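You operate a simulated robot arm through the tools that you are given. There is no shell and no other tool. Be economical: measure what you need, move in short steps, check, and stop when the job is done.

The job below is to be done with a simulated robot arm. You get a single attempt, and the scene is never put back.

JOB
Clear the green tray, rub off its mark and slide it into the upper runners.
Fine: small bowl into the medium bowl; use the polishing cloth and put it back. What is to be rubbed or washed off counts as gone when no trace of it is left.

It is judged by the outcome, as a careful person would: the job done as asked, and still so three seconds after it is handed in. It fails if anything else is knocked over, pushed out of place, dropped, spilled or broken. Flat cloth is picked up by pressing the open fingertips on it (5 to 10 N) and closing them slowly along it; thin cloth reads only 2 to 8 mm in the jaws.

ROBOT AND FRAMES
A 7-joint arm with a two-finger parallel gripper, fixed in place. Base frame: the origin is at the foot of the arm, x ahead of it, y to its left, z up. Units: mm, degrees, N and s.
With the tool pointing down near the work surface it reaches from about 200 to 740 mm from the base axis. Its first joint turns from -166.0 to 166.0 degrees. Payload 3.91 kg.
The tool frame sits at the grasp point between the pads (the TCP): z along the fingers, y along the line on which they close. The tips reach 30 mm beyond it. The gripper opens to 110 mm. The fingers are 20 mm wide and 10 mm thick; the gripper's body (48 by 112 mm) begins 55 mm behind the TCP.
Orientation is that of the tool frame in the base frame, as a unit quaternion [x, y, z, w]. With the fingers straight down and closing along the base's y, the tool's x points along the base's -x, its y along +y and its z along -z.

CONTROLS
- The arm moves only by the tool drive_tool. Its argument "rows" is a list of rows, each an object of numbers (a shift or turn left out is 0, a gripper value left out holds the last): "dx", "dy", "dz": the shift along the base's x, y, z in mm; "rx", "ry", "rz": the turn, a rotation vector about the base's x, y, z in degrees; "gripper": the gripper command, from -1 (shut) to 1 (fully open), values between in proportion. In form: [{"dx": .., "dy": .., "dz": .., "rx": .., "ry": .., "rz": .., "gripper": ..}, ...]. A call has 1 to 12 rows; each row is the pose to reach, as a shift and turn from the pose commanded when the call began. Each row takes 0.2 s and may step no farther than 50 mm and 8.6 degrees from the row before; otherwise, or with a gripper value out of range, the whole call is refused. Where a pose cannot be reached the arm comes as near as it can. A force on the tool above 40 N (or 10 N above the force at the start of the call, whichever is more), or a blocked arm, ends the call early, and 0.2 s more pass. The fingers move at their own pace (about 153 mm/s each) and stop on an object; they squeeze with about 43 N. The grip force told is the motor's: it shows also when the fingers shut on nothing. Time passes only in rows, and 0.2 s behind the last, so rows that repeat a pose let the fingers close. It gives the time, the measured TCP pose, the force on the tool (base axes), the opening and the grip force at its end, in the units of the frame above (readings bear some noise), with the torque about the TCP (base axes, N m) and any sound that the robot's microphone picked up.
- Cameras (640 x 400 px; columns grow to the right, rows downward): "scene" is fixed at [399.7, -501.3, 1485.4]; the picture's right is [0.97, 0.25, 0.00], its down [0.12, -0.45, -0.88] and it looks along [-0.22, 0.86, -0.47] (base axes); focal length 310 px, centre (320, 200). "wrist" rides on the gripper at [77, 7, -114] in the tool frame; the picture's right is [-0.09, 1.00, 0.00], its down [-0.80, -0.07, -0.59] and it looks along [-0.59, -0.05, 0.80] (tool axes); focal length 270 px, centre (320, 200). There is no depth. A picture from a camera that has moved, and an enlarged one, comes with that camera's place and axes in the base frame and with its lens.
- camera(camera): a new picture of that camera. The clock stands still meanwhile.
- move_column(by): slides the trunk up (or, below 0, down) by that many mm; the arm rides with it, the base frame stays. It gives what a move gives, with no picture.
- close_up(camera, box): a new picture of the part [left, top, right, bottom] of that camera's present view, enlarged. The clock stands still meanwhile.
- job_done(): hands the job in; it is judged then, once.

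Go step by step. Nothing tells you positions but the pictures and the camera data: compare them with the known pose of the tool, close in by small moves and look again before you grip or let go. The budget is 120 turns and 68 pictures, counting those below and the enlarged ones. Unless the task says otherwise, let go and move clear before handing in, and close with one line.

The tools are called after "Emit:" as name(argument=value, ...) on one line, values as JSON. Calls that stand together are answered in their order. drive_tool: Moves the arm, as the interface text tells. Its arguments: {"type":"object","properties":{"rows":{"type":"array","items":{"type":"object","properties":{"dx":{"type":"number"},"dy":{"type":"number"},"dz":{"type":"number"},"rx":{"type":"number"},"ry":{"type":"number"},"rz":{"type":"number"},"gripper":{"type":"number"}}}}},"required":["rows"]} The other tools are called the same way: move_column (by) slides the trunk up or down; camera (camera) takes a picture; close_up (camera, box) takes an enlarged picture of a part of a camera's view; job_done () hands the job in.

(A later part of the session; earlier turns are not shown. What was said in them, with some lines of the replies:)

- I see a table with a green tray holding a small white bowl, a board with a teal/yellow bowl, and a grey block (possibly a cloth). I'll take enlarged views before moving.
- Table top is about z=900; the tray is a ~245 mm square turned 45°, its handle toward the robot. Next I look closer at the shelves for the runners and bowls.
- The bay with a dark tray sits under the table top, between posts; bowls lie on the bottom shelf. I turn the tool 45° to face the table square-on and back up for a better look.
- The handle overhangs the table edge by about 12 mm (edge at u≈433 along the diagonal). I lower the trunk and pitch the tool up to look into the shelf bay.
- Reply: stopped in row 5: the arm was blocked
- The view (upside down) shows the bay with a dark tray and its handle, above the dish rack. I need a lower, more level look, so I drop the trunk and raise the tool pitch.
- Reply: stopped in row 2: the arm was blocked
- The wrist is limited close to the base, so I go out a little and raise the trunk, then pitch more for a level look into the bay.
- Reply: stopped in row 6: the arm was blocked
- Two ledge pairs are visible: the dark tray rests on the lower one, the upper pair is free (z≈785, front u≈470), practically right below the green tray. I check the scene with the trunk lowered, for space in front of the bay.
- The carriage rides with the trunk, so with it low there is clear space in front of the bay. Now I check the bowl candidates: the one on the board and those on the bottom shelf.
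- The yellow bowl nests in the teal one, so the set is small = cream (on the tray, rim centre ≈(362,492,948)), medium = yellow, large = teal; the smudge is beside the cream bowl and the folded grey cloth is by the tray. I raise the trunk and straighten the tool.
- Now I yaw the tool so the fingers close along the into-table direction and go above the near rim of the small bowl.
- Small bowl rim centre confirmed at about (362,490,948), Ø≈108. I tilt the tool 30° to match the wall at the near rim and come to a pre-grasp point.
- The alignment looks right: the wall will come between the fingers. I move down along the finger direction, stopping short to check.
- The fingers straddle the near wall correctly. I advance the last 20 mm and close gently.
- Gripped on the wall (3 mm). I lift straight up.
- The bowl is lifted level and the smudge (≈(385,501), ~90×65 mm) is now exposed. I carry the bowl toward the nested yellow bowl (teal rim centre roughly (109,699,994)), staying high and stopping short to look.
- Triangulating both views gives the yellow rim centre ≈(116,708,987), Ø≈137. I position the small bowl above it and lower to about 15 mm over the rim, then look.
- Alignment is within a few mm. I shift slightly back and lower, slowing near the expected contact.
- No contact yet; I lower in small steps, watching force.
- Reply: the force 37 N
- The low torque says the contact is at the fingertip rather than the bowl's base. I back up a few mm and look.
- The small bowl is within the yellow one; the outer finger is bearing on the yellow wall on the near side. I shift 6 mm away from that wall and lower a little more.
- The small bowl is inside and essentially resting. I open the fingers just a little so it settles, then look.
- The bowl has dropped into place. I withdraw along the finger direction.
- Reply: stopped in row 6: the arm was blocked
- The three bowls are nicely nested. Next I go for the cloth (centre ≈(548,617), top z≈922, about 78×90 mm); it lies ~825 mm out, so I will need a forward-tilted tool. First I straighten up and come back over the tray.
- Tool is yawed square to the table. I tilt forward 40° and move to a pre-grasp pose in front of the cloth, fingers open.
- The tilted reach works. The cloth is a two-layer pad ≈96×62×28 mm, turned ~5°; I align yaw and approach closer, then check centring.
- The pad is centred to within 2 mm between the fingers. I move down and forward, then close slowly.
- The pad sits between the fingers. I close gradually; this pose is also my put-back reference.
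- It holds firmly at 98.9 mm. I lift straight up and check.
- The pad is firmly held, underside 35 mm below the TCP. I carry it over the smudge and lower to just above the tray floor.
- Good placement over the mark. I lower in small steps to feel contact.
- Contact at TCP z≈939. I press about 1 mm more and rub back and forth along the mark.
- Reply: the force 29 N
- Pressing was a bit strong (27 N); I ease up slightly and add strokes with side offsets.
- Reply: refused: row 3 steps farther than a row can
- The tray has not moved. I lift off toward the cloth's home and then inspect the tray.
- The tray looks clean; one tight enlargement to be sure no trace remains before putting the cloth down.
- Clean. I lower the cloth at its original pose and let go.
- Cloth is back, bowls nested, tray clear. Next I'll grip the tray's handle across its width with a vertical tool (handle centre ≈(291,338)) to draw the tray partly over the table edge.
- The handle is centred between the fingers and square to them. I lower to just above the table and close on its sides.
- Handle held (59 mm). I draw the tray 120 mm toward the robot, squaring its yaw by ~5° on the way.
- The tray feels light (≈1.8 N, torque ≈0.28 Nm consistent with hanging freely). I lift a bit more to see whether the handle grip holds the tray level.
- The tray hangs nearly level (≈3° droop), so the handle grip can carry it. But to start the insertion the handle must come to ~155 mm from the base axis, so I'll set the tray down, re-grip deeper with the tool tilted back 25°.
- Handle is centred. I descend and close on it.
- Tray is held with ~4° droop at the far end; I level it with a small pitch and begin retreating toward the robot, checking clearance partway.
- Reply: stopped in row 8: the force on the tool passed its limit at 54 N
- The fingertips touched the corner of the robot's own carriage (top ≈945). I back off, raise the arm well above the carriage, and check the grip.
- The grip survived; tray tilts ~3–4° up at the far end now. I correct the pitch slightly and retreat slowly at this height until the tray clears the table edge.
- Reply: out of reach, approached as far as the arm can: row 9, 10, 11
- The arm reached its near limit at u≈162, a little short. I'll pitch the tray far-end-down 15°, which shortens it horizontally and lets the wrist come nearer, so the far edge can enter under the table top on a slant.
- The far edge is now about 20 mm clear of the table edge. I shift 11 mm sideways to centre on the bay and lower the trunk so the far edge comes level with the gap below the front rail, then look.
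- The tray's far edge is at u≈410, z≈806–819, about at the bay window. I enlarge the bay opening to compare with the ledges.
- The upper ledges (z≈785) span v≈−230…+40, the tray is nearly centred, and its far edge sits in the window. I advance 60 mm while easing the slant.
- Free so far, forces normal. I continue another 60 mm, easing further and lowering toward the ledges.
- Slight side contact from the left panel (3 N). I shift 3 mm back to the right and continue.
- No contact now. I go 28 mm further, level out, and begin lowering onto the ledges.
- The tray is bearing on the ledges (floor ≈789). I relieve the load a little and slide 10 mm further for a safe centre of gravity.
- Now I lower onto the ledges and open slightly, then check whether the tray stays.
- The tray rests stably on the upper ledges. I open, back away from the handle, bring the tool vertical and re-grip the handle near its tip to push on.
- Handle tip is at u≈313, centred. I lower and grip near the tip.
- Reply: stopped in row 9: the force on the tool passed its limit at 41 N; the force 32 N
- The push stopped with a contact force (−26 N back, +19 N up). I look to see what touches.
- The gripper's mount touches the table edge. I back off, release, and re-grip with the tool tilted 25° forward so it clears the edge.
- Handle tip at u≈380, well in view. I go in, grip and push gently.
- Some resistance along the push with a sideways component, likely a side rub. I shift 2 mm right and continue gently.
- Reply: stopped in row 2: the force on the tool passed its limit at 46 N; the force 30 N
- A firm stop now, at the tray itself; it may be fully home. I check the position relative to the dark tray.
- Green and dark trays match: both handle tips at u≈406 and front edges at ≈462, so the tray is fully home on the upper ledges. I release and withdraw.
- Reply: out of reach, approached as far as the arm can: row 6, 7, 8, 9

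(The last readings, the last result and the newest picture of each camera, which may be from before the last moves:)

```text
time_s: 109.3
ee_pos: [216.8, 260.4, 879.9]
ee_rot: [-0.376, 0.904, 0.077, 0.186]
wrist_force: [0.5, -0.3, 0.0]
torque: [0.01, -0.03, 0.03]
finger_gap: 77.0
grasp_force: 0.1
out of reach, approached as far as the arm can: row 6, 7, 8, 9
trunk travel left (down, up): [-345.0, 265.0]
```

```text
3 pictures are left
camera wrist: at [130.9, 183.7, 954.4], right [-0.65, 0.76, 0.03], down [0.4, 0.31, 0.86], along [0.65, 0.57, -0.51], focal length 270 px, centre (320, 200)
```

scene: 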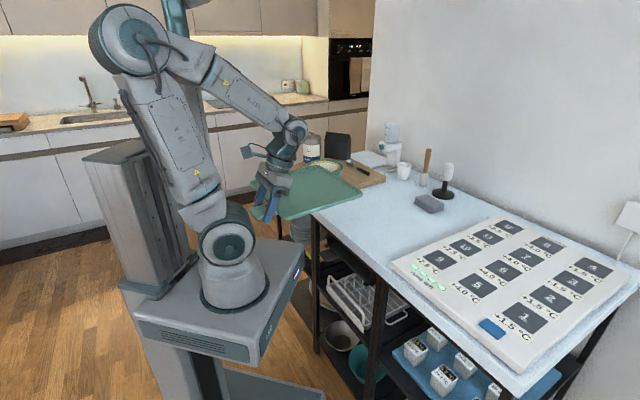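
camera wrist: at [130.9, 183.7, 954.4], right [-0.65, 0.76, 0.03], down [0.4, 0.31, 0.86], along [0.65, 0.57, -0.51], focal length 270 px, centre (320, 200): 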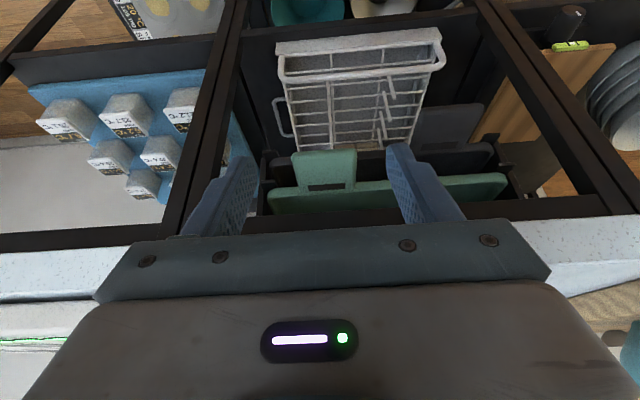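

The tray sits squarely in the upper runners above the dark one. I straighten up clear of the table and make a last overall check.

Emit:
move_column(by=200)

Emit:
camera(camera="scene")

Emit:
close_up(camera="scene", box=[290, 140, 470, 290])

```text
time_s: 111.5
ee_pos: [217.7, 261.2, 1079.8]
ee_rot: [-0.375, 0.905, 0.077, 0.187]
wrist_force: [-0.3, 0.5, -0.6]
torque: [0.01, 0.01, 0.0]
finger_gap: 77.1
grasp_force: 0.1
trunk travel left (down, up): [-545.0, 65.0]
```

```text
2 pictures are left
```

scene: 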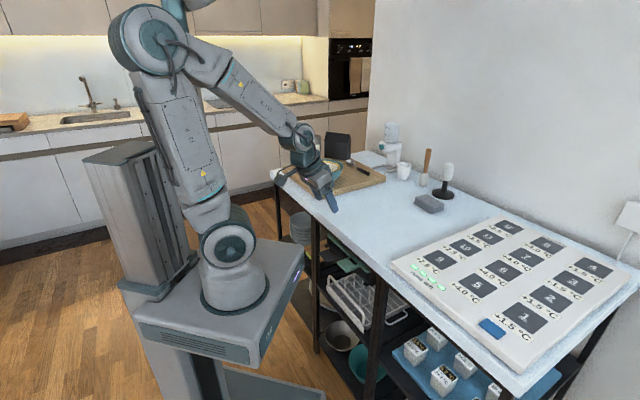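

```text
2.67 times, centred on (380, 215) of scene
camera zoom: at [399.7, -501.3, 1485.4], right [0.97, 0.25, 0.0], down [0.12, -0.45, -0.88], along [-0.22, 0.86, -0.47], focal length 826 px, centre (160, 160)
```

zoom: 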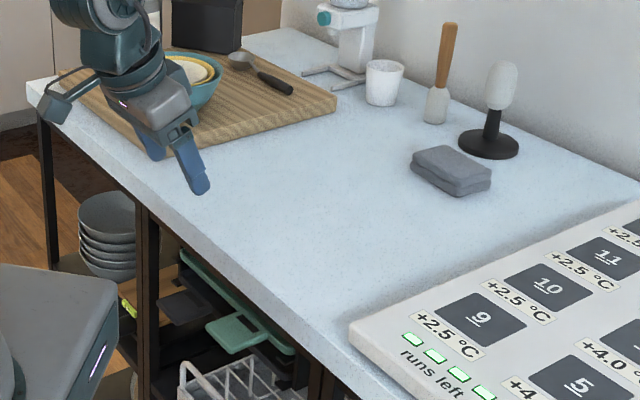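

Everything is in place: the bowls are nested, the cloth is back in its spot, the tray is in the upper runners and the arm is clear. I'm handing in.

Emit:
job_done()

```text
The job is handed in.
```

The green tray is cleared, rubbed clean with no mark visible, and slid fully into the upper runners; the small bowl is in the medium (yellow) bowl and the polishing cloth is back in its place.
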